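You operate a simulated robot arm through the tools that you are given. There is no shell and no other tool. Be economical: measure what you need, move in short steps, check, and stop when the job is done.

The job below is to be done with a simulated two-armed robot. You get a single attempt, and the scene is never put back.

JOB
Move both jars from the blue crate into the green one, then carry the blue crate to the green mat.
Fine: one jar a free cell; free the blue lever to lift and lock it again after. Where these are worked on the way, their far stop is far enough and under half their travel is too little: blue lever.

The check looks at the end state, three seconds after you hand in, the way a careful person would. Anything else that was tipped, shoved, dropped, spilled or broken makes it a failure.

ROBOT AND FRAMES
Two 6-joint arms with two-finger parallel grippers on one trunk, on a base that drives. Base frame: it is fixed to the floor where the robot stands at the start and does not move with it; the origin is under the middle of the robot, x ahead of it, y to its left, z up. Units: mm, rad, N and s.
The left shoulder is at the start at [70, 166, 1231], the right one opposite. With the tool pointing down near the work surface each hand reaches from about 720 to 860 mm from the robot's upright axis, wherever it stands, measured 20 degrees to its own side. Places, roughly: blue lever [400, -200, 900]; crate [500, -600, 800]; green lever [400, -600, 900]; orange stop [400, -1200, 800]; teal stop [400, -1300, 800]; top of the green mat [700, -1200, 800]. Payload 3.91 kg a hand.
The tool frame of a hand sits at the grasp point between the pads (the TCP): z along the fingers, y along the line on which they close. The tips reach 30 mm beyond it. The gripper opens to 110 mm. The fingers are 20 mm wide and 10 mm thick; the gripper's body (48 by 112 mm) begins 55 mm behind the TCP.
Orientation is that of the tool frame in the base frame, as [roll, pitch, yaw] about the fixed x, y, z axes, in that order (R = Rz(yaw) Ry(pitch) Rx(roll)). With the fingers straight down and closing along the base's y, the tool's x points along the base's -x, its y along +y and its z along -z.

CONTROLS
- The arms move only by the tool drive_tool. It takes "left_deltas", "right_deltas" or both (then of equal length, played together; a hand with none holds still); each is a list of rows, each a list of 7 numbers: the finger opening in mm, from 0 to 110, then the shift along the tool's x, y, z in mm, then the turn, a rotation vector about the tool's x, y, z in rad. In form: [[fingers, tx, ty, tz, wx, wy, wz], ...]. A call has 1 to 10 rows; each row shifts and turns the commanded pose from where the row before left it, along the tool's axes as they then stand. A row lasts 0.2 s, in which the tool goes at most 50 mm and 0.15 rad; a call with a longer step from one row to the next is refused whole, and so is a gripper value outside its range. Where a pose cannot be reached the arm comes as near as it can. A force on the tool above 90 N (or 10 N above the force at the start of the call, whichever is more), or a blocked arm, ends the call early, and 0.2 s more pass. The fingers move at their own pace (about 108 mm/s each) and stop on an object; they squeeze with about 28 N. The grip force told is the motor's: it shows also when the fingers shut on nothing. Time passes only in rows, and 0.2 s behind the last, so rows that do not move let the fingers close. The reply holds the time, the measured pose of the TCP, the force on the tool along the base axes, the opening and the grip force, in the units named above and with some noise, with the torque about the TCP (base axes, N m) and any sound that the robot's microphone picked up, and new pictures: "pictures" is both (left out), scene, wrist or none (wrist: the cameras of the hands that moved).
- Cameras (640 x 400 px; columns grow to the right, rows downward): "scene" is now at [103.1, -25.2, 1419.3]; the picture's right is [-0.44, -0.90, 0.00], its down [-0.83, 0.40, -0.38] and it looks along [0.34, -0.17, -0.93] (base axes); focal length 214 px, centre (320, 200). "left" rides on the left gripper at [77, -7, -115] in its tool frame; the picture's right is [0.09, 1.00, 0.00], its down [-0.80, 0.07, -0.59] and it looks along [-0.59, 0.05, 0.80] (tool axes); focal length 270 px, centre (320, 200). "right" rides on the right gripper at [77, 7, -114] in its tool frame; the picture's right is [-0.09, 1.00, 0.00], its down [-0.80, -0.07, -0.59] and it looks along [-0.59, -0.05, 0.80] (tool axes); focal length 270 px, centre (320, 200). There is no depth. A picture from a camera that has moved, and an enlarged one, comes with that camera's place and axes in the base frame and with its lens.
- move_column(by): slides the trunk up (or, below 0, down) by that many mm; the arms and the scene camera ride with it, the base frame stays. It gives what a move gives, with no picture.
- base_move(legs): drives the robot by 1 to 6 legs, each [ahead, left, turn to the left] in mm, mm and rad, along the robot's own axes; the way and the turn of a leg run together, so that a leg with both is an arc; at most 1500 mm and 3.142 rad a leg. The arms and the cameras ride along, it lands a little off, and it stops where it bumps. It gives what a move gives, and a new picture of the scene camera.
- pan_tilt(pan, tilt): turns the head with the scene camera to pan (to the left, within 1.501 rad either way) and tilt (down, from -0.506 to 1.204), counted from straight ahead of the robot. It gives what a move gives, and a new picture of the scene camera.
- close_up(camera, box): a new picture of the part [left, top, right, bottom] of that camera's present view, enlarged. It takes no simulated time.
- job_done(): hands the job in; it is judged then, once.

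Work in short steps. Places have to be worked out from the pictures, the camera data and where the tool is seen: move nearer, look again, correct. Check each grasp and each placing, and mend what went wrong. You have 120 turns and 260 pictures in all, those below and enlarged ones among them. Open the grippers and draw the arms clear of the work before you hand the job in, unless the task says otherwise; then end with one line.

The tools are called after "Call:" as a command line: name --argument value ..., lists and objects as JSON in quotes. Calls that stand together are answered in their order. drive_tool: Moves the arms, as the interface text tells. Its arguments: {"type":"object","properties":{"left_deltas":{"type":"array","items":{"type":"array","items":{"type":"number"}}},"right_deltas":{"type":"array","items":{"type":"array","items":{"type":"number"}}},"pictures":{"type":"string","enum":["both","scene","wrist","none"]}},"required":[]} The other tools are called the same way: move_column (by) slides the trunk up or down; base_move (legs) drives the base; pan_tilt (pan, tilt) turns the head that bears the scene camera; close_up (camera, box) takes an enlarged picture of a part of a camera's view; job_done () hands the job in.

At the start:

```text
time_s: 0.0
left_tool_pos: [99.7, 310.7, 275.9]
left_ee_rot: [3.063, 0.105, 3.109]
left_contact_force: [-0.3, -1.0, 0.8]
left_moment: [0.03, -0.03, 0.03]
left_gripper_width: 110.4
left_grasp_force: 0.1
right_tool_pos: [352.6, -483.1, 1237.2]
right_ee_rot: [-3.141, 0.001, -3.141]
right_contact_force: [-0.2, -0.4, 0.4]
right_moment: [0.02, 0.03, -0.01]
right_gripper_width: 110.3
right_grasp_force: 0.1
trunk travel left (down, up): [-726.0, 214.0]
robot x, y, heading: [2.5, 3.9, -0.006]
head pan, tilt: [-0.452, 1.183]
```

scene: 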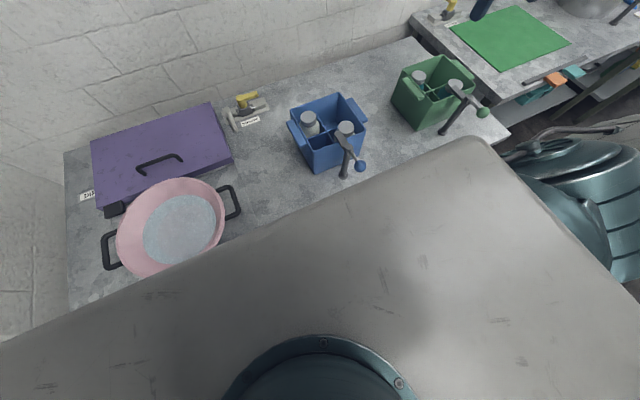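
right: 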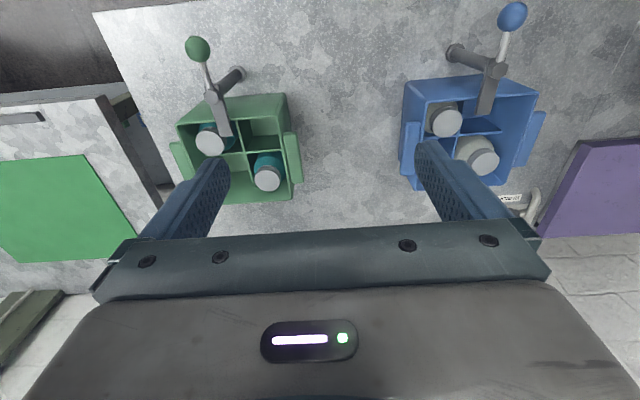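
left: 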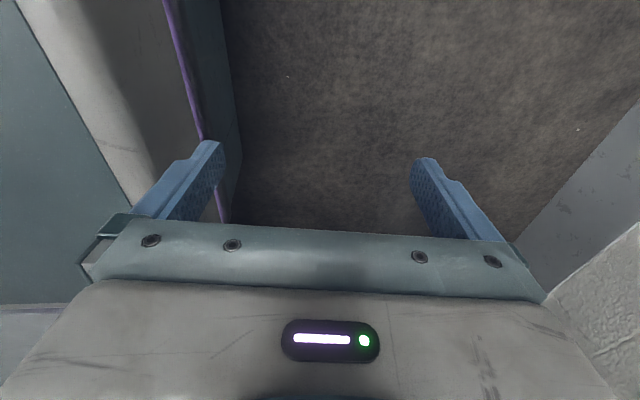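

I see both crates with levers in front; I take enlarged views to understand the levers and cells.

Call:
close_up --camera "scene" --box '[270, 70, 390, 190]'

Call:
close_up --camera "right" --box '[390, 0, 550, 200]'

Call:
close_up --camera "right" --box '[160, 20, 320, 220]'

Call:
close_up --camera "scene" --box '[380, 0, 640, 150]'

```text
3.33 times, centred on (330, 130) of scene
camera zoom: at [103.1, -25.2, 1419.3], right [-0.44, -0.9, 0.0], down [-0.83, 0.4, -0.38], along [0.34, -0.17, -0.93], focal length 715 px, centre (287, 433)
```

zoom: 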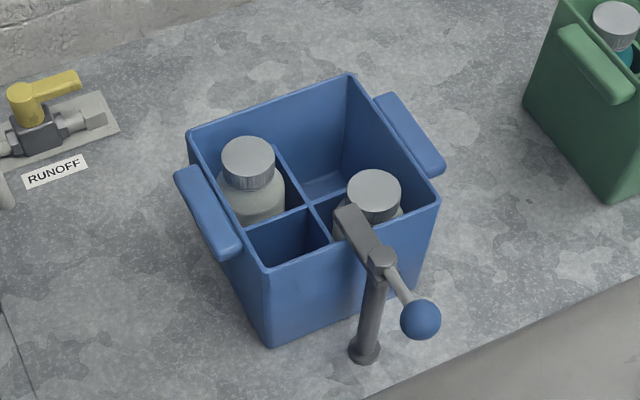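

```text
2.00 times, centred on (470, 100) of right
camera zoom: at [275.4, -475.8, 1350.8], right [0.09, 1.0, 0.0], down [0.8, -0.07, 0.59], along [0.59, -0.05, -0.8], focal length 541 px, centre (20, 400)
```

zoom: 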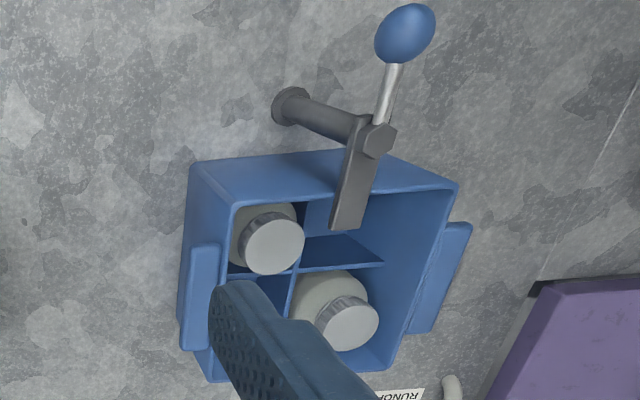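

```text
2.00 times, centred on (240, 120) of right
camera zoom: at [275.4, -475.8, 1350.8], right [0.09, 1.0, 0.0], down [0.8, -0.07, 0.59], along [0.59, -0.05, -0.8], focal length 541 px, centre (480, 360)
```

zoom: 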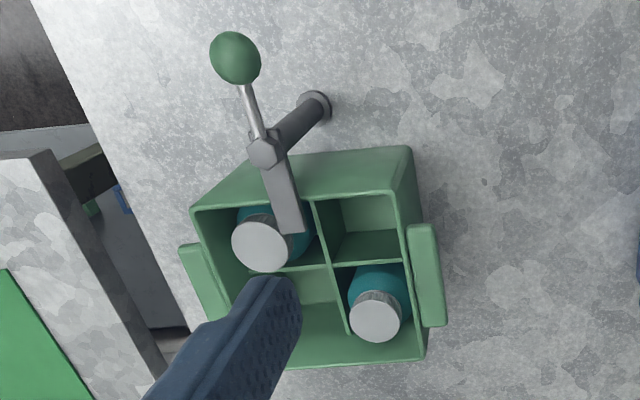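

```text
2.46 times, centred on (510, 75) of scene
camera zoom: at [103.1, -25.2, 1419.3], right [-0.44, -0.9, 0.0], down [-0.83, 0.4, -0.38], along [0.34, -0.17, -0.93], focal length 528 px, centre (-148, 508)
```

zoom: 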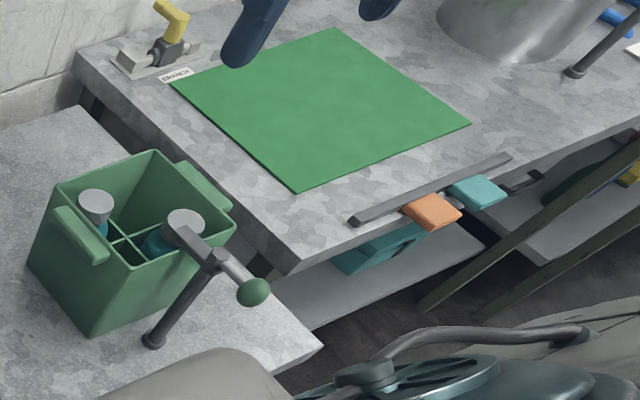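

The crates are about 160 mm square, rim z≈932, the blue post at (374,-241) with its knob at about (313,-241,952). I look around at the left hand and the surroundings before moving anything.

Call:
pan_tilt --pan 0.9 --tilt 1.0

Call:
pan_tilt --pan -1.1 --tilt 0.7

Call:
pan_tilt --pan 0.0 --tilt 0.8

```text
time_s: 1.5
left_tool_pos: [99.2, 311.0, 276.4]
left_ee_rot: [3.063, 0.106, 3.109]
left_contact_force: [0.4, 0.1, 0.0]
left_moment: [-0.01, 0.0, -0.02]
left_gripper_width: 109.9
left_grasp_force: 0.1
right_tool_pos: [352.6, -482.4, 1238.1]
right_ee_rot: [-3.14, 0.0, 3.141]
right_contact_force: [0.4, -0.6, 0.1]
right_moment: [-0.02, 0.03, -0.02]
right_gripper_width: 110.0
right_grasp_force: 0.0
trunk travel left (down, up): [-726.0, 214.0]
robot x, y, heading: [-2.6, -1.6, -0.006]
head pan, tilt: [0.901, 1.0]
camera scene: at [94.9, 54.3, 1430.9], right [0.78, -0.62, 0.0], down [-0.52, -0.66, -0.54], along [0.34, 0.42, -0.84], focal length 214 px, centre (320, 200)
```

scene: 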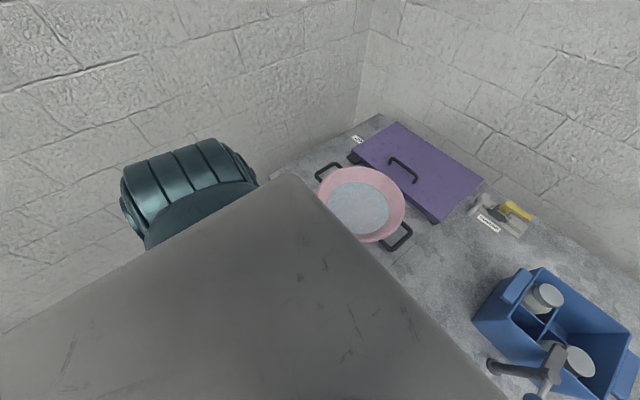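

```text
time_s: 3.4
left_tool_pos: [98.2, 311.4, 277.1]
left_ee_rot: [3.063, 0.105, 3.11]
left_contact_force: [-1.1, -0.3, -0.5]
left_moment: [-0.03, -0.01, -0.01]
left_gripper_width: 109.9
left_grasp_force: 0.1
right_tool_pos: [352.5, -482.9, 1237.5]
right_ee_rot: [-3.14, -0.002, -3.141]
right_contact_force: [-0.4, -0.4, -0.9]
right_moment: [0.04, 0.02, -0.02]
right_gripper_width: 109.8
right_grasp_force: 0.1
trunk travel left (down, up): [-726.0, 214.0]
robot x, y, heading: [-0.6, 1.9, -0.002]
head pan, tilt: [-1.1, 0.7]
camera scene: at [90.2, -75.9, 1454.3], right [-0.89, -0.45, 0.0], down [-0.29, 0.57, -0.76], along [0.35, -0.68, -0.64], focal length 214 px, centre (320, 200)
```

scene: 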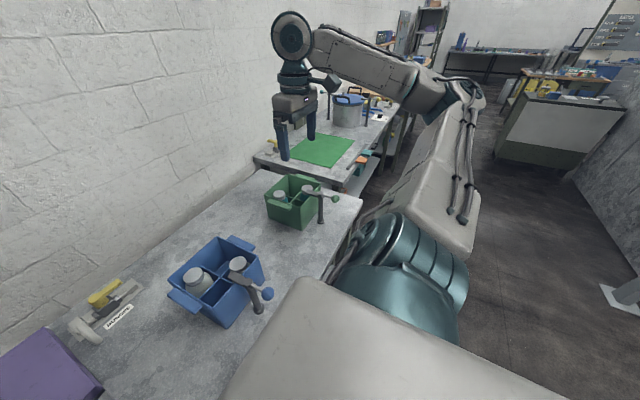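

```text
time_s: 4.8
left_tool_pos: [98.8, 310.8, 276.0]
left_ee_rot: [3.063, 0.105, 3.109]
left_contact_force: [0.2, 0.0, -0.1]
left_moment: [-0.01, 0.0, 0.0]
left_gripper_width: 109.8
left_grasp_force: 0.0
right_tool_pos: [353.4, -481.9, 1238.5]
right_ee_rot: [-3.14, 0.0, -3.141]
right_contact_force: [0.6, 0.7, 0.3]
right_moment: [0.01, -0.02, 0.02]
right_gripper_width: 110.1
right_grasp_force: 0.1
trunk travel left (down, up): [-726.0, 214.0]
robot x, y, heading: [-1.5, -3.2, 0.002]
head pan, tilt: [0.0, 0.799]
camera scene: at [132.3, -0.3, 1446.1], right [0.0, -1.0, 0.0], down [-0.72, 0.0, -0.7], along [0.7, 0.0, -0.72], focal length 214 px, centre (320, 200)
```

scene: 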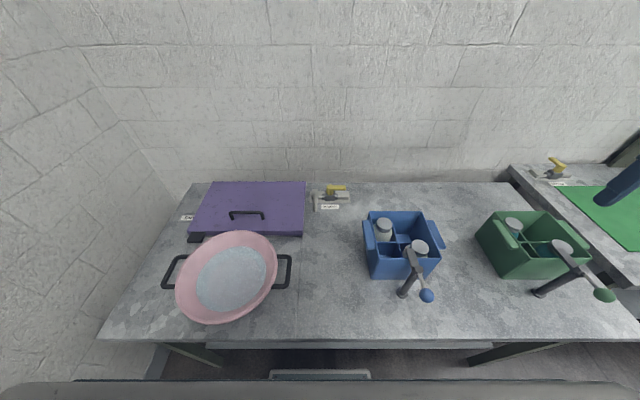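

The table edge is at x≈258, with free floor behind. I back up 230 mm so that both blue cells come into the right hand's reach.

Call:
base_move --legs '[[-230, 0, 0]]'

```text
time_s: 6.5
left_tool_pos: [-130.8, 310.5, 276.2]
left_ee_rot: [3.063, 0.107, 3.108]
left_contact_force: [0.3, -0.1, 0.1]
left_moment: [-0.01, 0.03, -0.03]
left_gripper_width: 109.9
left_grasp_force: 0.1
right_tool_pos: [123.9, -481.6, 1236.5]
right_ee_rot: [3.141, 0.0, -3.141]
right_contact_force: [0.7, 0.1, -0.2]
right_moment: [-0.05, -0.06, 0.0]
right_gripper_width: 110.3
right_grasp_force: 0.0
trunk travel left (down, up): [-726.0, 214.0]
robot x, y, heading: [-228.7, 0.8, 0.0]
head pan, tilt: [0.0, 0.799]
camera scene: at [-96.8, -0.3, 1446.0], right [0.0, -1.0, 0.0], down [-0.72, 0.0, -0.7], along [0.7, 0.0, -0.72], focal length 214 px, centre (320, 200)
```

scene: 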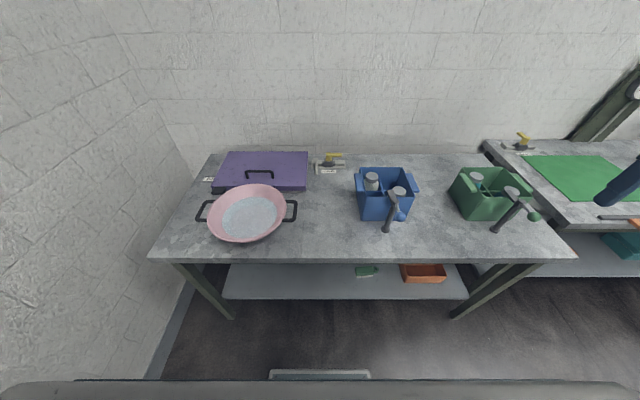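

The base moved 229 mm. I bring the right hand over the blue crate, staying high.

Call:
drive_tool --right_deltas '[[110, -38, 27, 0, 0, 0, 0], [110, -38, 27, 0, 0, 0, 0], [110, -38, 27, 0, 0, 0, 0], [110, -38, 27, 0, 0, 0, 0], [110, -38, 27, 0, 0, 0, 0], [110, -38, 27, 0, 0, 0, 0], [110, -38, 27, 0, 0, 0, 0], [110, -38, 27, 0, 0, 0, 0], [110, -38, 27, 0, 0, 0, 0], [110, -38, 27, 0, 0, 0, 0]]' --pictures "both"

```text
time_s: 8.7
left_tool_pos: [-131.5, 310.9, 274.6]
left_ee_rot: [3.062, 0.108, 3.11]
left_contact_force: [0.5, 0.2, -0.6]
left_moment: [-0.01, -0.02, 0.05]
left_gripper_width: 109.9
left_grasp_force: 0.0
right_tool_pos: [303.0, -437.9, 1181.6]
right_ee_rot: [3.141, 0.0, -3.141]
right_contact_force: [-0.7, 0.3, 0.4]
right_moment: [0.01, 0.02, -0.01]
right_gripper_width: 109.6
right_grasp_force: 0.1
right hand out of reach, approached as far as the arm can: row 3, 4, 5, 6, 7, 8, 9, 10
trunk travel left (down, up): [-726.0, 214.0]
robot x, y, heading: [-228.8, -0.3, -0.005]
head pan, tilt: [0.0, 0.799]
camera scene: at [-96.7, -0.6, 1446.0], right [0.0, -1.0, 0.0], down [-0.72, 0.0, -0.7], along [0.7, 0.0, -0.72], focal length 214 px, centre (320, 200)
camera right: at [225.3, -431.3, 1296.1], right [0.09, 1.0, 0.0], down [0.8, -0.07, 0.59], along [0.59, -0.05, -0.8], focal length 270 px, centre (320, 200)
```

scene: 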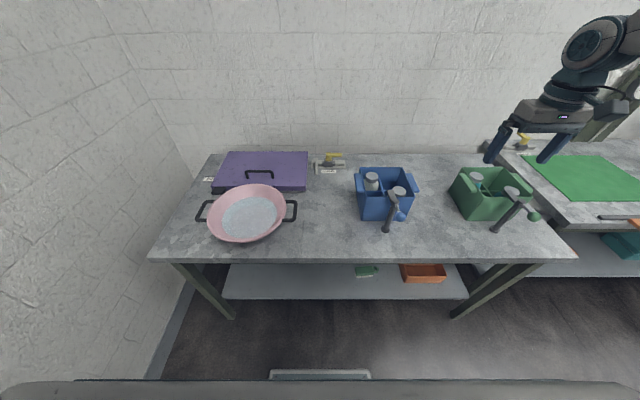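
right: 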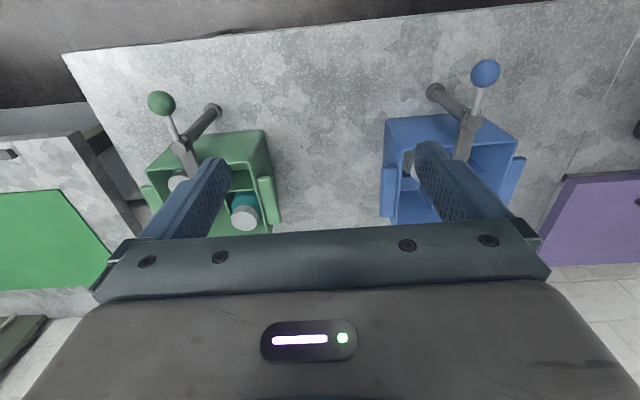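

The hand can't reach that far at this height; I raise the trunk 120 mm and then work lower relative to the shoulder.

Call:
move_column --by 120

Call:
drive_tool --right_deltas '[[110, 0, 0, 40, 0, 0, 0], [110, 0, 0, 40, 0, 0, 0]]' --pictures "none"

```text
time_s: 10.2
left_tool_pos: [-130.4, 310.4, 396.3]
left_ee_rot: [3.063, 0.106, 3.11]
left_contact_force: [-0.2, 0.2, -0.5]
left_moment: [0.03, 0.0, -0.01]
left_gripper_width: 110.0
left_grasp_force: 0.1
right_tool_pos: [301.7, -436.8, 1302.5]
right_ee_rot: [3.14, -0.001, 3.139]
right_contact_force: [-0.2, 0.2, 0.4]
right_moment: [-0.02, 0.01, -0.03]
right_gripper_width: 110.0
right_grasp_force: 0.1
trunk travel left (down, up): [-846.0, 94.0]
robot x, y, heading: [-231.9, 4.4, 0.001]
head pan, tilt: [0.0, 0.799]
```

```text
time_s: 10.8
left_tool_pos: [-130.5, 311.3, 395.9]
left_ee_rot: [3.062, 0.103, 3.109]
left_contact_force: [0.4, 0.2, -0.1]
left_moment: [-0.01, -0.01, 0.02]
left_gripper_width: 110.0
left_grasp_force: 0.1
right_tool_pos: [301.6, -436.2, 1220.1]
right_ee_rot: [3.138, -0.001, 3.141]
right_contact_force: [0.4, -0.3, 0.1]
right_moment: [0.01, 0.0, 0.01]
right_gripper_width: 110.0
right_grasp_force: 0.1
trunk travel left (down, up): [-846.0, 94.0]
robot x, y, heading: [-232.6, -1.1, 0.002]
head pan, tilt: [0.0, 0.799]
```

The commanded pose now follows the real one. I lower to z≈1110 and then go toward the point above jar 1 (534,-199).

Call:
drive_tool --right_deltas '[[110, 0, 0, 45, 0, 0, 0], [110, 0, 0, 45, 0, 0, 0], [110, -10, 30, 20, 0, 0, 0], [110, -30, 30, 0, 0, 0, 0], [110, -32, 30, 0, 0, 0, 0], [110, -32, 30, 0, 0, 0, 0], [110, -32, 30, 0, 0, 0, 0], [110, -32, 30, 0, 0, 0, 0], [110, -32, 29, 0, 0, 0, 0], [110, -32, 29, 0, 0, 0, 0]]' --pictures "wrist"

```text
time_s: 13.0
left_tool_pos: [-131.1, 311.4, 396.4]
left_ee_rot: [3.065, 0.105, 3.11]
left_contact_force: [-0.4, 0.6, 0.1]
left_moment: [-0.02, -0.01, 0.0]
left_gripper_width: 110.2
left_grasp_force: 0.0
right_tool_pos: [319.9, -435.8, 1124.6]
right_ee_rot: [3.14, 0.001, -3.14]
right_contact_force: [0.7, 0.1, 0.0]
right_moment: [0.0, 0.02, 0.02]
right_gripper_width: 110.0
right_grasp_force: 0.0
right hand out of reach, approached as far as the arm can: row 3, 4, 5, 6, 7, 8, 9, 10
trunk travel left (down, up): [-846.0, 94.0]
robot x, y, heading: [-229.2, -0.6, -0.001]
head pan, tilt: [0.0, 0.799]
camera right: at [242.4, -428.8, 1238.3], right [0.09, 1.0, 0.0], down [0.8, -0.07, 0.6], along [0.59, -0.05, -0.8], focal length 270 px, centre (320, 200)
```

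right: 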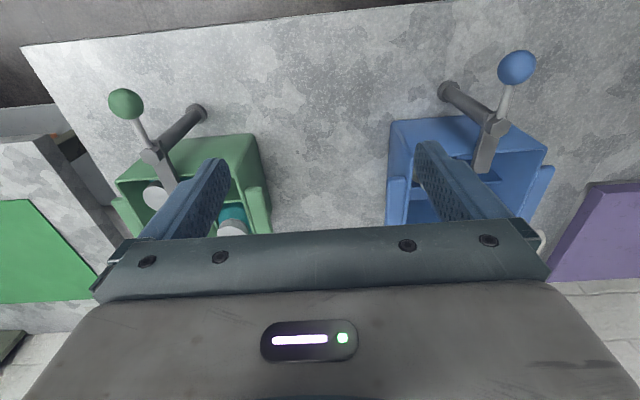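

The arm stalls near here; I probe which direction is limiting: straight ahead, then left, in small steps.

Call:
drive_tool --right_deltas '[[110, -40, 0, 0, 0, 0, 0], [110, -40, 0, 0, 0, 0, 0]]' --pictures "none"

Call:
drive_tool --right_deltas '[[110, 0, 40, 0, 0, 0, 0], [110, 0, 40, 0, 0, 0, 0]]' --pictures "none"

Call:
drive_tool --right_deltas '[[110, 0, 0, 40, 0, 0, 0], [110, 0, 0, 30, 0, 0, 0]]' --pictures "scene"

```text
time_s: 13.6
left_tool_pos: [-130.5, 311.4, 396.4]
left_ee_rot: [3.064, 0.107, 3.109]
left_contact_force: [-0.7, -0.5, -0.1]
left_moment: [-0.02, -0.04, 0.02]
left_gripper_width: 110.2
left_grasp_force: 0.0
right_tool_pos: [363.3, -474.7, 1128.6]
right_ee_rot: [3.137, 0.001, 3.14]
right_contact_force: [0.2, -0.2, -0.2]
right_moment: [0.0, 0.01, 0.01]
right_gripper_width: 110.0
right_grasp_force: 0.1
right hand out of reach, approached as far as the arm can: row 1, 2
trunk travel left (down, up): [-846.0, 94.0]
robot x, y, heading: [-233.9, 0.6, -0.005]
head pan, tilt: [0.0, 0.799]
```

```text
time_s: 14.2
left_tool_pos: [-131.3, 311.7, 395.6]
left_ee_rot: [3.065, 0.108, 3.106]
left_contact_force: [-0.2, 0.1, -0.7]
left_moment: [-0.03, -0.01, 0.01]
left_gripper_width: 110.1
left_grasp_force: 0.1
right_tool_pos: [323.3, -437.3, 1132.1]
right_ee_rot: [3.141, 0.002, -3.14]
right_contact_force: [0.0, 0.8, -0.4]
right_moment: [0.02, -0.04, 0.0]
right_gripper_width: 109.9
right_grasp_force: 0.1
right hand out of reach, approached as far as the arm can: row 1, 2
trunk travel left (down, up): [-846.0, 94.0]
robot x, y, heading: [-233.5, 2.0, -0.006]
head pan, tilt: [0.0, 0.799]
```

```text
time_s: 14.8
left_tool_pos: [-130.6, 311.0, 397.1]
left_ee_rot: [3.063, 0.107, 3.109]
left_contact_force: [0.1, 0.3, -0.2]
left_moment: [-0.01, 0.0, 0.02]
left_gripper_width: 109.8
left_grasp_force: 0.0
right_tool_pos: [321.0, -442.8, 1061.3]
right_ee_rot: [3.137, 0.001, 3.141]
right_contact_force: [0.1, 0.0, 0.3]
right_moment: [-0.01, 0.0, 0.01]
right_gripper_width: 109.9
right_grasp_force: 0.1
right hand out of reach, approached as far as the arm can: row 2
trunk travel left (down, up): [-846.0, 94.0]
robot x, y, heading: [-229.1, -0.1, -0.006]
head pan, tilt: [0.0, 0.799]
camera scene: at [-96.0, -1.0, 1566.0], right [0.0, -1.0, 0.0], down [-0.72, 0.0, -0.7], along [0.7, 0.0, -0.72], focal length 214 px, centre (320, 200)
```

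scene: 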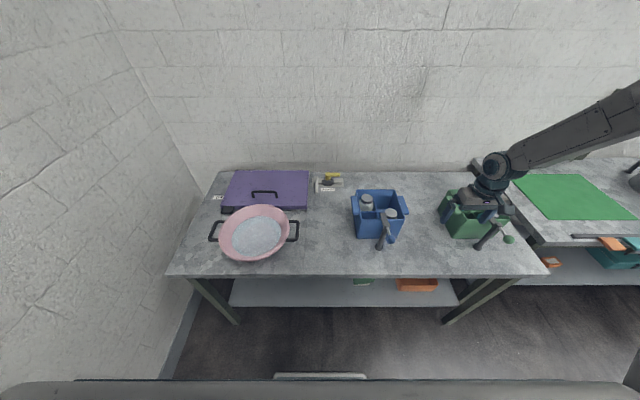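

The limit seems to be a line along (1,-1), perhaps a wrist limit at this yaw. I turn the hand 45° (needed for the diagonal grip anyway) and see whether it frees.

Call:
drive_tool --right_deltas '[[110, 30, 0, -20, 0, 0, 0], [110, 0, 0, -20, 0, 0, 0.131], [110, 0, 0, 0, 0, 0, 0.131], [110, 0, 0, 0, 0, 0, 0.131], [110, 0, 0, 0, 0, 0, 0.131], [110, 0, 0, 0, 0, 0, 0.131], [110, 0, 0, 0, 0, 0, 0.131]]' --pictures "none"

Call:
drive_tool --right_deltas '[[110, 0, 40, 0, 0, 0, 0], [110, 0, 40, 0, 0, 0, 0]]' --pictures "none"

```text
time_s: 16.4
left_tool_pos: [-132.0, 310.9, 395.5]
left_ee_rot: [3.063, 0.106, 3.108]
left_contact_force: [-0.2, 0.1, -0.4]
left_moment: [-0.01, 0.04, 0.02]
left_gripper_width: 110.0
left_grasp_force: 0.0
right_tool_pos: [290.2, -440.9, 1100.5]
right_ee_rot: [3.141, 0.001, 2.353]
right_contact_force: [-0.5, 0.1, -0.1]
right_moment: [-0.02, -0.01, -0.01]
right_gripper_width: 109.8
right_grasp_force: 0.0
trunk travel left (down, up): [-846.0, 94.0]
robot x, y, heading: [-227.0, 1.9, -0.002]
head pan, tilt: [0.0, 0.799]
```

```text
time_s: 17.0
left_tool_pos: [-130.2, 310.3, 396.9]
left_ee_rot: [3.064, 0.108, 3.107]
left_contact_force: [0.1, 0.3, 0.9]
left_moment: [0.0, 0.02, 0.01]
left_gripper_width: 109.8
left_grasp_force: 0.0
right_tool_pos: [305.7, -426.4, 1101.7]
right_ee_rot: [3.139, 0.001, 2.354]
right_contact_force: [0.1, -0.2, 0.0]
right_moment: [-0.02, -0.02, -0.02]
right_gripper_width: 110.0
right_grasp_force: 0.1
right hand out of reach, approached as far as the arm can: row 1, 2
trunk travel left (down, up): [-846.0, 94.0]
robot x, y, heading: [-227.8, -0.6, 0.005]
head pan, tilt: [0.0, 0.799]
```

Boundary points lie at a fixed bearing from the shoulder, so the arm's swing inward is limited in this posture; turning the base to the left gets round that. I pull the hand back and up, lower the trunk, and turn the base about 25° left near the blue crate.

Call:
drive_tool --right_deltas '[[110, 20, -20, -30, 0, 0, 0], [110, 22, -22, -30, 0, 0, 0], [110, 0, 0, -45, 0, 0, 0], [110, 0, 0, -45, 0, 0, 0]]' --pictures "none"

Call:
move_column --by -150

Call:
base_move --legs '[[0, 0, 0.44], [105, -60, 0]]'

```text
time_s: 18.0
left_tool_pos: [-131.4, 311.5, 395.4]
left_ee_rot: [3.064, 0.109, 3.108]
left_contact_force: [0.1, 0.8, -0.4]
left_moment: [0.03, 0.0, -0.02]
left_gripper_width: 109.9
left_grasp_force: 0.1
right_tool_pos: [245.2, -421.2, 1252.6]
right_ee_rot: [3.14, 0.001, 2.356]
right_contact_force: [-1.3, -0.2, -0.7]
right_moment: [-0.01, -0.01, 0.01]
right_gripper_width: 110.3
right_grasp_force: 0.1
trunk travel left (down, up): [-846.0, 94.0]
robot x, y, heading: [-227.5, 1.3, -0.003]
head pan, tilt: [0.0, 0.799]
```

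```text
time_s: 19.7
left_tool_pos: [-130.5, 310.0, 246.6]
left_ee_rot: [3.062, 0.106, 3.11]
left_contact_force: [-0.1, -0.3, -0.7]
left_moment: [-0.01, 0.01, 0.0]
left_gripper_width: 109.6
left_grasp_force: 0.1
right_tool_pos: [246.9, -424.3, 1102.7]
right_ee_rot: [3.141, -0.001, 2.358]
right_contact_force: [0.3, -0.3, -0.2]
right_moment: [0.01, 0.0, -0.01]
right_gripper_width: 110.0
right_grasp_force: 0.1
trunk travel left (down, up): [-696.0, 244.0]
robot x, y, heading: [-229.9, 2.3, -0.001]
head pan, tilt: [0.0, 0.799]
```

```text
time_s: 22.3
left_tool_pos: [-151.4, 314.5, 246.6]
left_ee_rot: [3.066, 0.107, -2.74]
left_contact_force: [0.0, -0.1, 0.3]
left_moment: [-0.01, -0.03, 0.02]
left_gripper_width: 110.2
left_grasp_force: 0.0
right_tool_pos: [499.8, -194.2, 1101.2]
right_ee_rot: [3.14, 0.0, 2.79]
right_contact_force: [0.1, 0.1, 0.3]
right_moment: [0.01, 0.04, 0.01]
right_gripper_width: 110.0
right_grasp_force: 0.1
trunk travel left (down, up): [-696.0, 244.0]
robot x, y, heading: [-106.8, -14.0, 0.436]
head pan, tilt: [0.0, 0.799]
camera scene: at [9.3, 45.5, 1416.2], right [0.42, -0.91, 0.0], down [-0.65, -0.3, -0.7], along [0.63, 0.29, -0.72], focal length 214 px, centre (320, 200)
```

scene: 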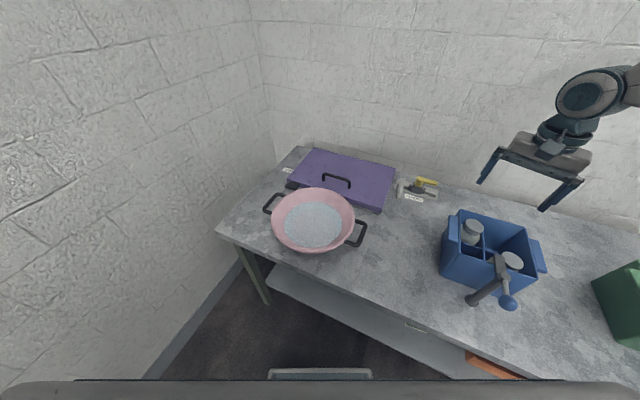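

The hand is now near the blue crate. I rotate to the diagonal yaw, shift over jar 1 and lower a bit to look.

Call:
drive_tool --right_deltas '[[110, 0, 0, 0, 0, 0, 0.145], [110, 0, 0, 0, 0, 0, 0.145], [110, 0, 0, 0, 0, 0, 0.144], [110, -14, 10, 15, 0, 0, 0], [110, -14, 10, 25, 0, 0, 0]]' --pictures "wrist"

Call:
pan_tilt --pan -0.55 --tilt 0.9

```text
time_s: 23.5
left_tool_pos: [-151.4, 314.3, 245.4]
left_ee_rot: [3.064, 0.104, -2.74]
left_contact_force: [0.2, 0.3, -0.3]
left_moment: [0.03, 0.02, 0.02]
left_gripper_width: 110.0
left_grasp_force: 0.0
right_tool_pos: [538.8, -198.6, 1060.2]
right_ee_rot: [3.142, -0.002, 2.356]
right_contact_force: [-0.8, -1.4, 0.3]
right_moment: [-0.03, 0.0, 0.0]
right_gripper_width: 110.0
right_grasp_force: 0.0
trunk travel left (down, up): [-696.0, 244.0]
robot x, y, heading: [-109.9, -10.0, 0.433]
head pan, tilt: [0.0, 0.799]
camera right: at [488.8, -139.1, 1174.2], right [0.77, 0.64, 0.0], down [0.52, -0.62, 0.59], along [0.38, -0.45, -0.81], focal length 270 px, centre (320, 200)
```

right: 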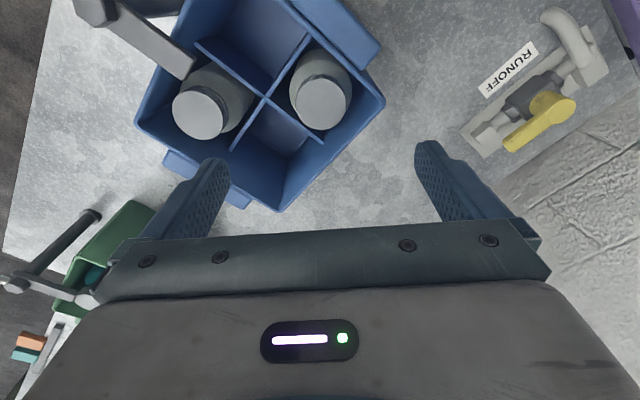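

```text
time_s: 24.4
left_tool_pos: [-151.4, 313.7, 246.3]
left_ee_rot: [3.064, 0.105, -2.74]
left_contact_force: [0.8, -0.3, 0.5]
left_moment: [0.02, -0.01, -0.01]
left_gripper_width: 109.9
left_grasp_force: 0.1
right_tool_pos: [536.3, -198.3, 1062.1]
right_ee_rot: [3.139, -0.001, 2.356]
right_contact_force: [-0.5, -0.1, 0.0]
right_moment: [-0.01, 0.02, -0.01]
right_gripper_width: 110.0
right_grasp_force: 0.2
trunk travel left (down, up): [-696.0, 244.0]
robot x, y, heading: [-111.7, -9.8, 0.439]
head pan, tilt: [-0.55, 0.901]
camera scene: at [12.4, 2.8, 1408.2], right [-0.11, -0.99, 0.0], down [-0.78, 0.09, -0.62], along [0.62, -0.07, -0.78], focal length 214 px, centre (320, 200)
```

scene: 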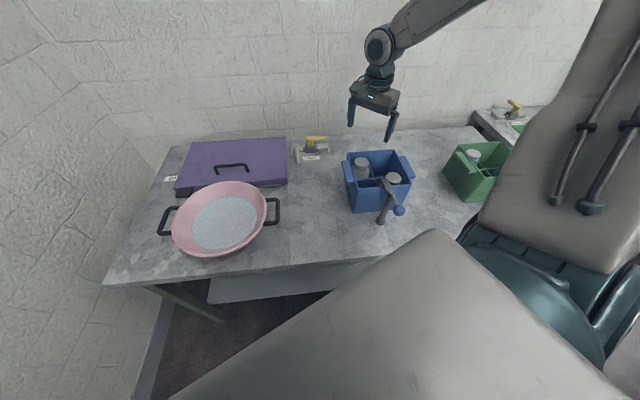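

Jar 1's cap centre works out at about (537,-195). I enlarge to see the cap's size and height.

Call:
close_up --camera "right" --box '[130, 0, 400, 215]'

```text
1.86 times, centred on (265, 108) of right
camera zoom: at [486.3, -138.8, 1175.6], right [0.77, 0.64, 0.0], down [0.52, -0.62, 0.59], along [0.38, -0.45, -0.8], focal length 503 px, centre (422, 372)
```

zoom: 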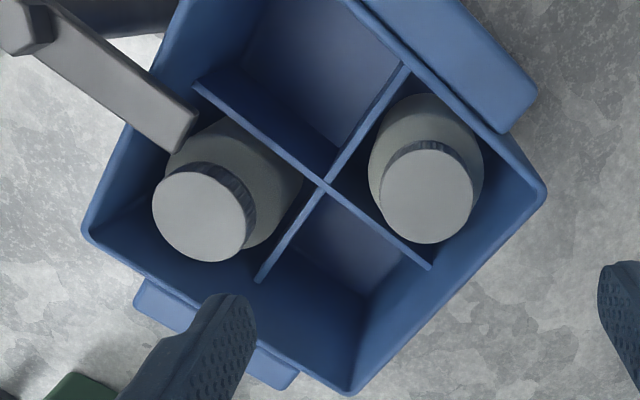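

The cap is about 45 mm across, top z≈926. I descend with 64 mm opening, biased slightly toward the crate centre, first to z≈975.

Call:
drive_tool --right_deltas '[[64, 3, -1, 0, 0, 0, 0], [64, 0, 0, 30, 0, 0, 0], [64, 0, 0, 30, 0, 0, 0], [64, 0, 0, 25, 0, 0, 0], [64, 0, 0, 0, 0, 0, 0]]' --pictures "wrist"

Call:
close_up --camera "scene" --box '[320, 80, 440, 220]'

```text
time_s: 25.6
left_tool_pos: [-150.8, 313.8, 246.1]
left_ee_rot: [3.063, 0.105, -2.739]
left_contact_force: [-0.2, -0.6, -1.1]
left_moment: [0.01, 0.01, -0.01]
left_gripper_width: 109.8
left_grasp_force: 0.1
right_tool_pos: [531.1, -198.0, 977.2]
right_ee_rot: [3.139, 0.0, 2.356]
right_contact_force: [0.8, 0.4, -0.5]
right_moment: [-0.02, 0.02, -0.01]
right_gripper_width: 64.0
right_grasp_force: 0.1
trunk travel left (down, up): [-696.0, 244.0]
robot x, y, heading: [-111.1, -10.2, 0.434]
head pan, tilt: [-0.55, 0.901]
camera right: at [480.9, -139.3, 1091.9], right [0.77, 0.64, 0.0], down [0.52, -0.62, 0.59], along [0.38, -0.45, -0.8], focal length 270 px, centre (320, 200)
```

right: 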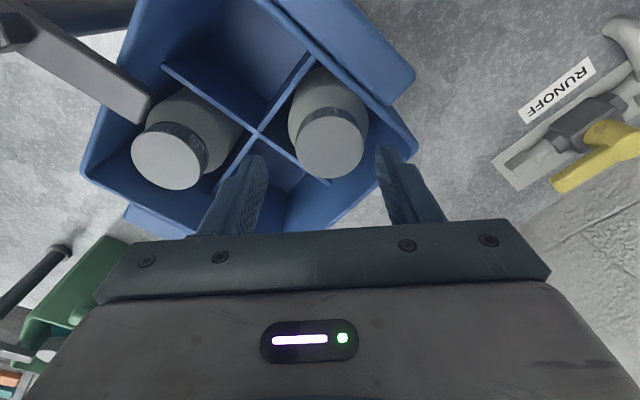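

```text
2.86 times, centred on (380, 150) of scene
camera zoom: at [11.8, 2.4, 1408.2], right [-0.11, -0.99, 0.0], down [-0.78, 0.09, -0.62], along [0.62, -0.07, -0.78], focal length 613 px, centre (149, 343)
```

zoom: 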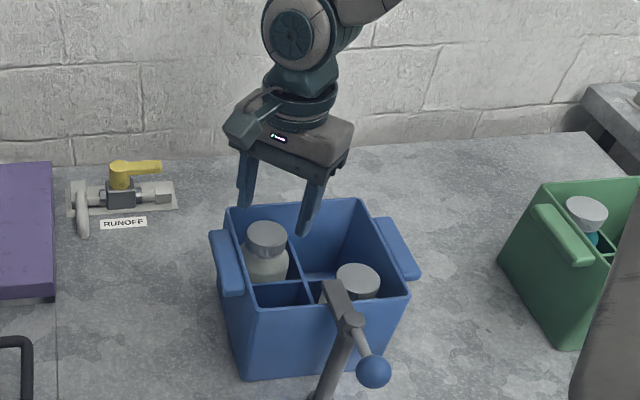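

The cap is about +7 mm in tool y and +3 in tool x from the hand; room to the corner wall is tight. I set 55 mm opening, shift +4/+3, and go down to just above the rim.

Call:
drive_tool --right_deltas '[[55, 3, 4, 0, 0, 0, 0], [55, 0, 0, 13, 0, 0, 0], [55, 0, 0, 0, 0, 0, 0]]' --pictures "wrist"

Call:
close_up --camera "right" --box '[180, 50, 460, 250]'

```text
time_s: 26.4
left_tool_pos: [-152.9, 313.8, 246.0]
left_ee_rot: [3.062, 0.108, -2.74]
left_contact_force: [0.3, -0.1, 0.2]
left_moment: [0.02, 0.02, 0.0]
left_gripper_width: 110.3
left_grasp_force: 0.1
right_tool_pos: [531.3, -193.1, 965.9]
right_ee_rot: [3.139, 0.0, 2.358]
right_contact_force: [-0.1, -0.3, -0.2]
right_moment: [0.01, -0.02, 0.02]
right_gripper_width: 54.9
right_grasp_force: 0.0
trunk travel left (down, up): [-696.0, 244.0]
robot x, y, heading: [-108.5, -13.3, 0.435]
head pan, tilt: [-0.55, 0.901]
camera right: at [480.7, -133.4, 1079.7], right [0.77, 0.64, 0.0], down [0.52, -0.62, 0.59], along [0.38, -0.45, -0.8], focal length 270 px, centre (320, 200)
```

right: 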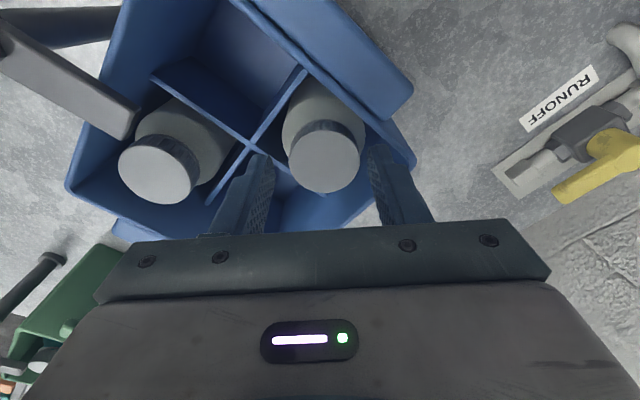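

```text
2.00 times, centred on (320, 150) of right
camera zoom: at [480.7, -133.4, 1079.7], right [0.77, 0.64, 0.0], down [0.52, -0.62, 0.59], along [0.38, -0.45, -0.8], focal length 541 px, centre (320, 300)
```

zoom: 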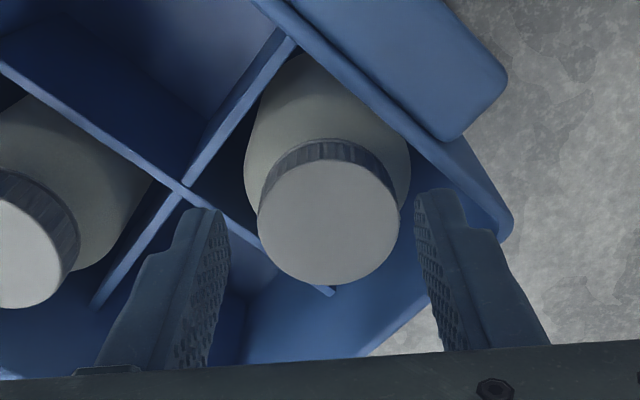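

The room to the side wall (y) looks tighter than toward the back (x), so closing along x is better. I rise 40 mm and turn a further 45°.

Call:
drive_tool --right_deltas '[[64, -4, 2, -40, 0, 0, 0], [64, 0, 0, 0, 0, 0, 0.131], [64, 0, 0, 0, 0, 0, 0.131], [64, 0, 0, 0, 0, 0, 0.131], [64, 0, 0, 0, 0, 0, 0.131], [64, 0, 0, 0, 0, 0, 0.131], [64, 0, 0, 0, 0, 0, 0.131], [64, 0, 0, 0, 0, 0, 0]]' --pictures "wrist"

Call:
close_up --camera "right" --box '[180, 50, 460, 250]'

```text
time_s: 28.2
left_tool_pos: [-151.3, 314.1, 245.2]
left_ee_rot: [3.062, 0.107, -2.741]
left_contact_force: [0.5, 0.1, -0.1]
left_moment: [0.01, 0.0, -0.02]
left_gripper_width: 110.2
left_grasp_force: 0.1
right_tool_pos: [536.9, -194.1, 1003.3]
right_ee_rot: [3.141, -0.002, 1.569]
right_contact_force: [-0.1, -0.3, 0.0]
right_moment: [0.02, -0.02, 0.0]
right_gripper_width: 64.3
right_grasp_force: 0.1
trunk travel left (down, up): [-696.0, 244.0]
robot x, y, heading: [-107.5, -12.9, 0.435]
head pan, tilt: [-0.55, 0.901]
camera right: at [543.1, -117.9, 1117.6], right [1.0, -0.09, 0.0], down [-0.07, -0.8, 0.59], along [-0.05, -0.59, -0.8], focal length 270 px, centre (320, 200)
```

right: 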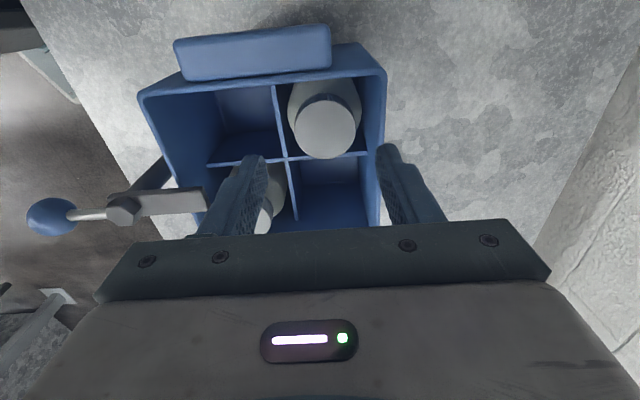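

```text
2.00 times, centred on (320, 150) of right
camera zoom: at [543.1, -117.9, 1117.6], right [1.0, -0.09, 0.0], down [-0.07, -0.8, 0.59], along [-0.05, -0.59, -0.8], focal length 541 px, centre (320, 300)
```

zoom: 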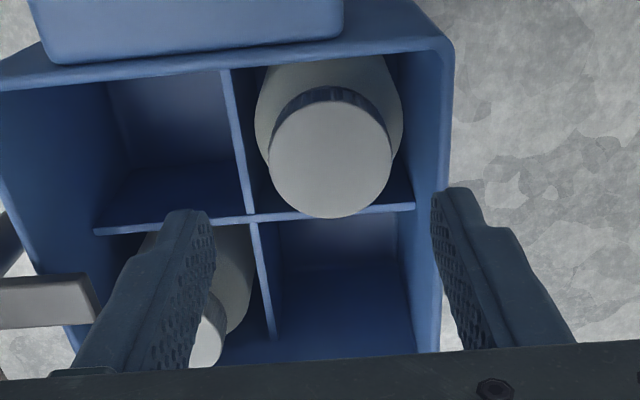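

With this yaw, the cap is at (540.5,-194.5) and the back wall's inside at about x=578, leaving room. I set 55 mm, shift +1 in tool y, and descend to about z=938.

Call:
drive_tool --right_deltas '[[55, 0, 1, 10, 0, 0, 0], [55, 0, 0, 15, 0, 0, 0], [55, 0, 0, 12, 0, 0, 0], [55, 0, 0, 10, 0, 0, 0], [55, 0, 0, 10, 0, 0, 0], [55, 0, 0, 8, 0, 0, 0]]' --pictures "wrist"

Call:
close_up --camera "right" --box '[180, 50, 460, 250]'

```text
time_s: 29.6
left_tool_pos: [-152.0, 314.6, 246.9]
left_ee_rot: [3.063, 0.107, -2.739]
left_contact_force: [-0.4, 0.4, -0.1]
left_moment: [-0.01, 0.02, 0.03]
left_gripper_width: 110.3
left_grasp_force: 0.1
right_tool_pos: [535.8, -193.9, 938.1]
right_ee_rot: [3.141, -0.001, 1.571]
right_contact_force: [-0.3, 0.0, -0.1]
right_moment: [0.04, 0.01, -0.03]
right_gripper_width: 54.9
right_grasp_force: 0.0
trunk travel left (down, up): [-696.0, 244.0]
robot x, y, heading: [-106.2, -10.8, 0.436]
head pan, tilt: [-0.55, 0.901]
camera right: at [543.3, -117.4, 1052.1], right [1.0, -0.09, 0.0], down [-0.07, -0.8, 0.59], along [-0.05, -0.59, -0.8], focal length 270 px, centre (320, 200)
```

right: 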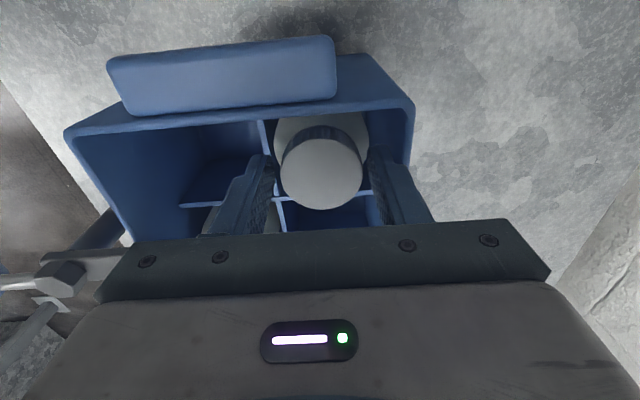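

```text
2.00 times, centred on (320, 150) of right
camera zoom: at [543.3, -117.4, 1052.1], right [1.0, -0.09, 0.0], down [-0.07, -0.8, 0.59], along [-0.05, -0.59, -0.8], focal length 541 px, centre (320, 300)
```

zoom: 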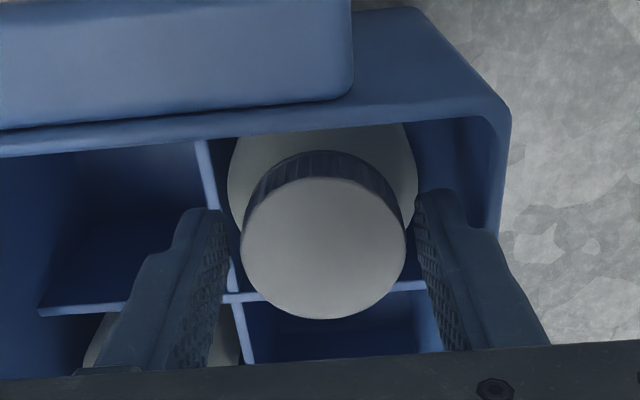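

The fingers straddle the cap with no contact. I close on it.

Call:
drive_tool --right_deltas '[[35, 0, 0, 0, 0, 0, 0], [20, 0, 0, 0, 0, 0, 0], [20, 0, 0, 0, 0, 0, 0]]' --pictures "none"

Call:
drive_tool --right_deltas '[[20, 0, 0, -10, 0, 0, 0], [20, 0, 0, -15, 0, 0, 0], [20, 0, 0, -30, 0, 0, 0], [20, 0, 0, -40, 0, 0, 0], [20, 0, 0, -40, 0, 0, 0], [20, 0, 0, -20, 0, 0, 0]]' --pictures "both"

```text
time_s: 30.4
left_tool_pos: [-151.8, 314.1, 246.8]
left_ee_rot: [3.061, 0.106, -2.741]
left_contact_force: [-0.1, -0.2, -0.2]
left_moment: [-0.01, 0.0, -0.01]
left_gripper_width: 110.3
left_grasp_force: 0.1
right_tool_pos: [537.1, -194.6, 939.1]
right_ee_rot: [3.141, -0.002, 1.568]
right_contact_force: [-0.1, -0.4, 0.6]
right_moment: [0.02, 0.0, 0.0]
right_gripper_width: 52.8
right_grasp_force: 28.1
trunk travel left (down, up): [-696.0, 244.0]
robot x, y, heading: [-109.3, -7.3, 0.437]
head pan, tilt: [-0.55, 0.901]
```

```text
time_s: 31.8
left_tool_pos: [-151.0, 313.3, 246.6]
left_ee_rot: [3.062, 0.107, -2.74]
left_contact_force: [0.2, 0.1, 0.6]
left_moment: [-0.02, -0.03, -0.03]
left_gripper_width: 110.0
left_grasp_force: 0.1
right_tool_pos: [538.7, -194.8, 1093.7]
right_ee_rot: [-3.14, -0.003, 1.569]
right_contact_force: [-0.5, 0.3, -2.5]
right_moment: [0.04, -0.02, 0.02]
right_gripper_width: 52.3
right_grasp_force: 27.9
trunk travel left (down, up): [-696.0, 244.0]
robot x, y, heading: [-110.9, -11.6, 0.438]
head pan, tilt: [-0.55, 0.901]
camera scene: at [12.1, 2.6, 1408.1], right [-0.11, -0.99, 0.0], down [-0.78, 0.09, -0.62], along [0.62, -0.07, -0.78], focal length 214 px, centre (320, 200)
camera right: at [545.2, -117.8, 1207.7], right [1.0, -0.09, 0.0], down [-0.07, -0.8, 0.59], along [-0.05, -0.59, -0.81], focal length 270 px, centre (320, 200)
```

scene: 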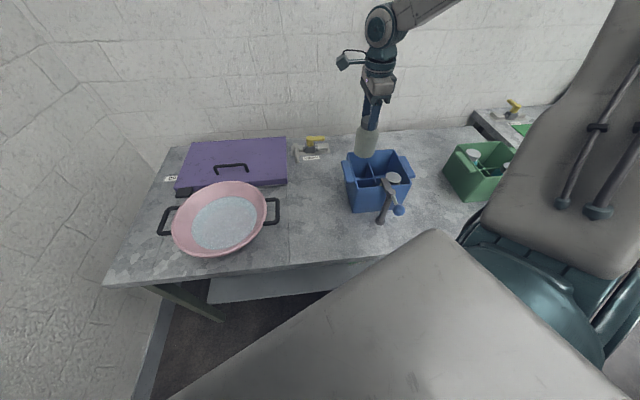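
right: 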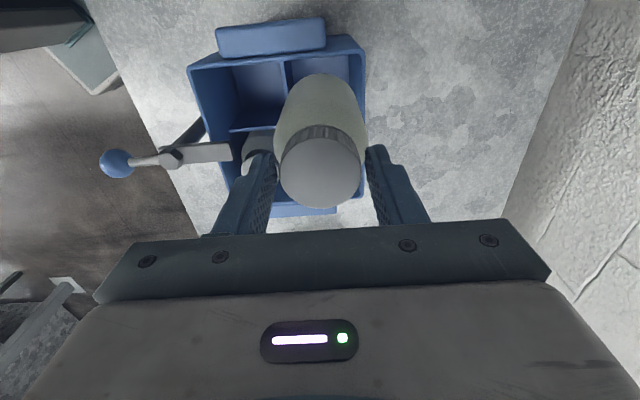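

Jar 1 is held (2.5 N). I raise the trunk a little and drive parallel to the table, about 440 mm toward the green crate, whose centre I put at (496,-639).

Call:
move_column --by 40

Call:
base_move --legs '[[-186, -399, 0]]'

Call:
close_up --camera "right" --box '[80, 0, 480, 250]'

```text
time_s: 32.7
left_tool_pos: [-152.1, 314.0, 286.5]
left_ee_rot: [3.065, 0.107, -2.741]
left_contact_force: [0.3, -0.1, -0.6]
left_moment: [-0.04, 0.01, -0.01]
left_gripper_width: 109.9
left_grasp_force: 0.1
right_tool_pos: [540.0, -194.5, 1132.0]
right_ee_rot: [-3.14, -0.003, 1.568]
right_contact_force: [1.0, -1.5, -2.0]
right_moment: [-0.03, 0.0, 0.01]
right_gripper_width: 52.5
right_grasp_force: 28.0
trunk travel left (down, up): [-736.0, 204.0]
robot x, y, heading: [-109.9, -6.7, 0.434]
head pan, tilt: [-0.55, 0.901]
```

```text
time_s: 35.4
left_tool_pos: [-147.1, -127.6, 286.2]
left_ee_rot: [3.064, 0.107, -2.738]
left_contact_force: [-0.5, 1.1, 0.2]
left_moment: [-0.02, 0.0, -0.01]
left_gripper_width: 110.1
left_grasp_force: 0.1
right_tool_pos: [543.8, -635.2, 1133.3]
right_ee_rot: [-3.141, -0.002, 1.571]
right_contact_force: [0.0, -0.3, -1.8]
right_moment: [0.0, 0.01, 0.01]
right_gripper_width: 52.1
right_grasp_force: 28.2
trunk travel left (down, up): [-736.0, 204.0]
robot x, y, heading: [-105.4, -456.9, 0.438]
head pan, tilt: [-0.55, 0.901]
camera scene: at [16.4, -439.1, 1448.1], right [-0.11, -0.99, 0.0], down [-0.78, 0.09, -0.62], along [0.62, -0.07, -0.78], focal length 214 px, centre (320, 200)
```

scene: 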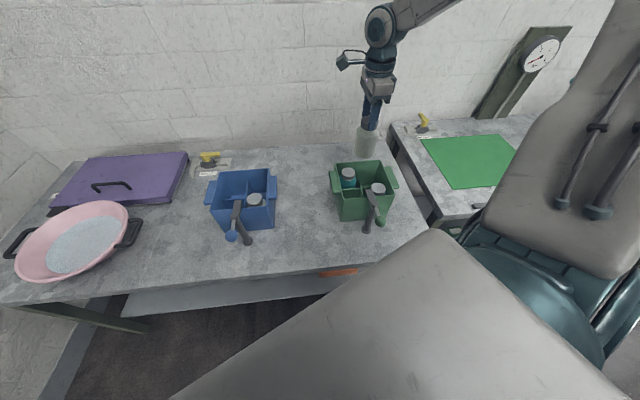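

```text
1.60 times, centred on (280, 125) of right
camera zoom: at [549.6, -558.9, 1247.3], right [1.0, -0.09, 0.0], down [-0.07, -0.8, 0.59], along [-0.05, -0.59, -0.8], focal length 432 px, centre (384, 320)
```

zoom: 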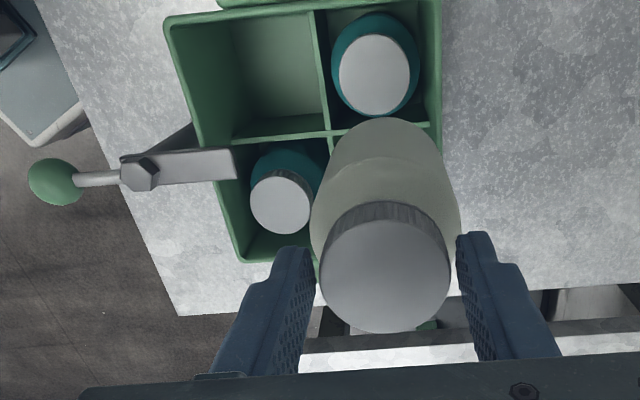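

The green crate's free cells compute to (540,-677) and (460,-598). I shift the held jar over the back-right cell and lower to just above the rim to check.

Call:
drive_tool --right_deltas '[[20, -22, -2, 0, 0, 0, 0], [20, -21, -2, 0, 0, 0, 0], [20, 0, 0, 30, 0, 0, 0], [20, 0, 0, 25, 0, 0, 0]]' --pictures "both"

Call:
close_up --camera "scene" --box '[310, 60, 430, 240]'

```text
time_s: 36.4
left_tool_pos: [-147.0, -128.1, 286.5]
left_ee_rot: [3.064, 0.104, -2.738]
left_contact_force: [0.5, 0.3, 0.1]
left_moment: [-0.02, 0.0, -0.02]
left_gripper_width: 109.8
left_grasp_force: 0.0
right_tool_pos: [539.3, -679.8, 1075.2]
right_ee_rot: [3.14, -0.003, 1.571]
right_contact_force: [0.3, 0.0, -2.3]
right_moment: [-0.01, -0.01, -0.03]
right_gripper_width: 51.7
right_grasp_force: 28.0
trunk travel left (down, up): [-736.0, 204.0]
robot x, y, heading: [-104.9, -451.0, 0.432]
head pan, tilt: [-0.55, 0.901]
camera scene: at [17.7, -440.0, 1448.1], right [-0.11, -0.99, 0.0], down [-0.78, 0.09, -0.62], along [0.62, -0.07, -0.78], focal length 214 px, centre (320, 200)
camera right: at [545.1, -603.3, 1189.6], right [1.0, -0.09, 0.0], down [-0.07, -0.8, 0.59], along [-0.05, -0.59, -0.8], focal length 270 px, centre (320, 200)
```

scene: 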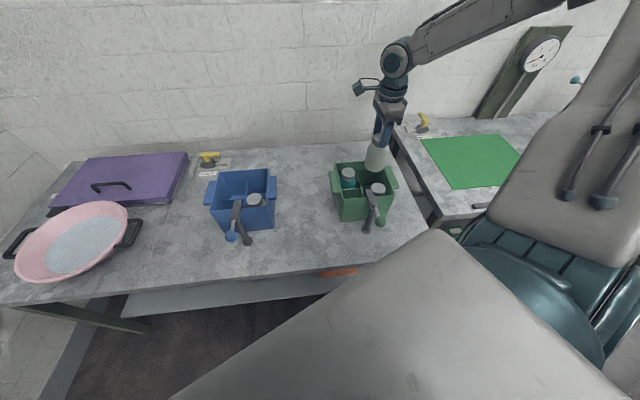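
right: 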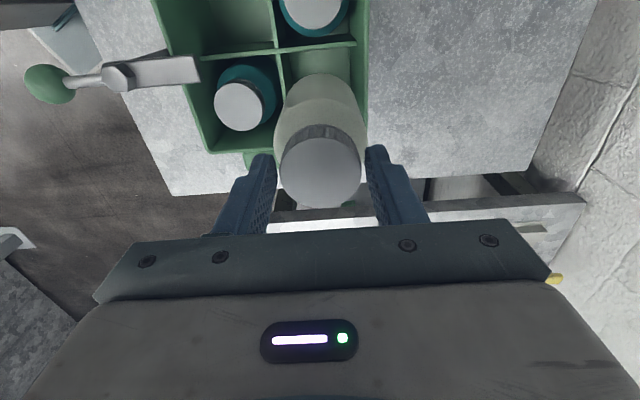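

```text
2.22 times, centred on (370, 150) of scene
camera zoom: at [17.7, -440.0, 1448.1], right [-0.11, -0.99, 0.0], down [-0.78, 0.09, -0.62], along [0.62, -0.07, -0.78], focal length 477 px, centre (209, 311)
```

zoom: 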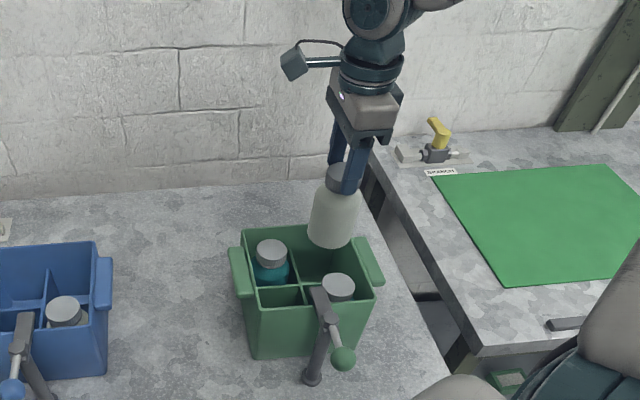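

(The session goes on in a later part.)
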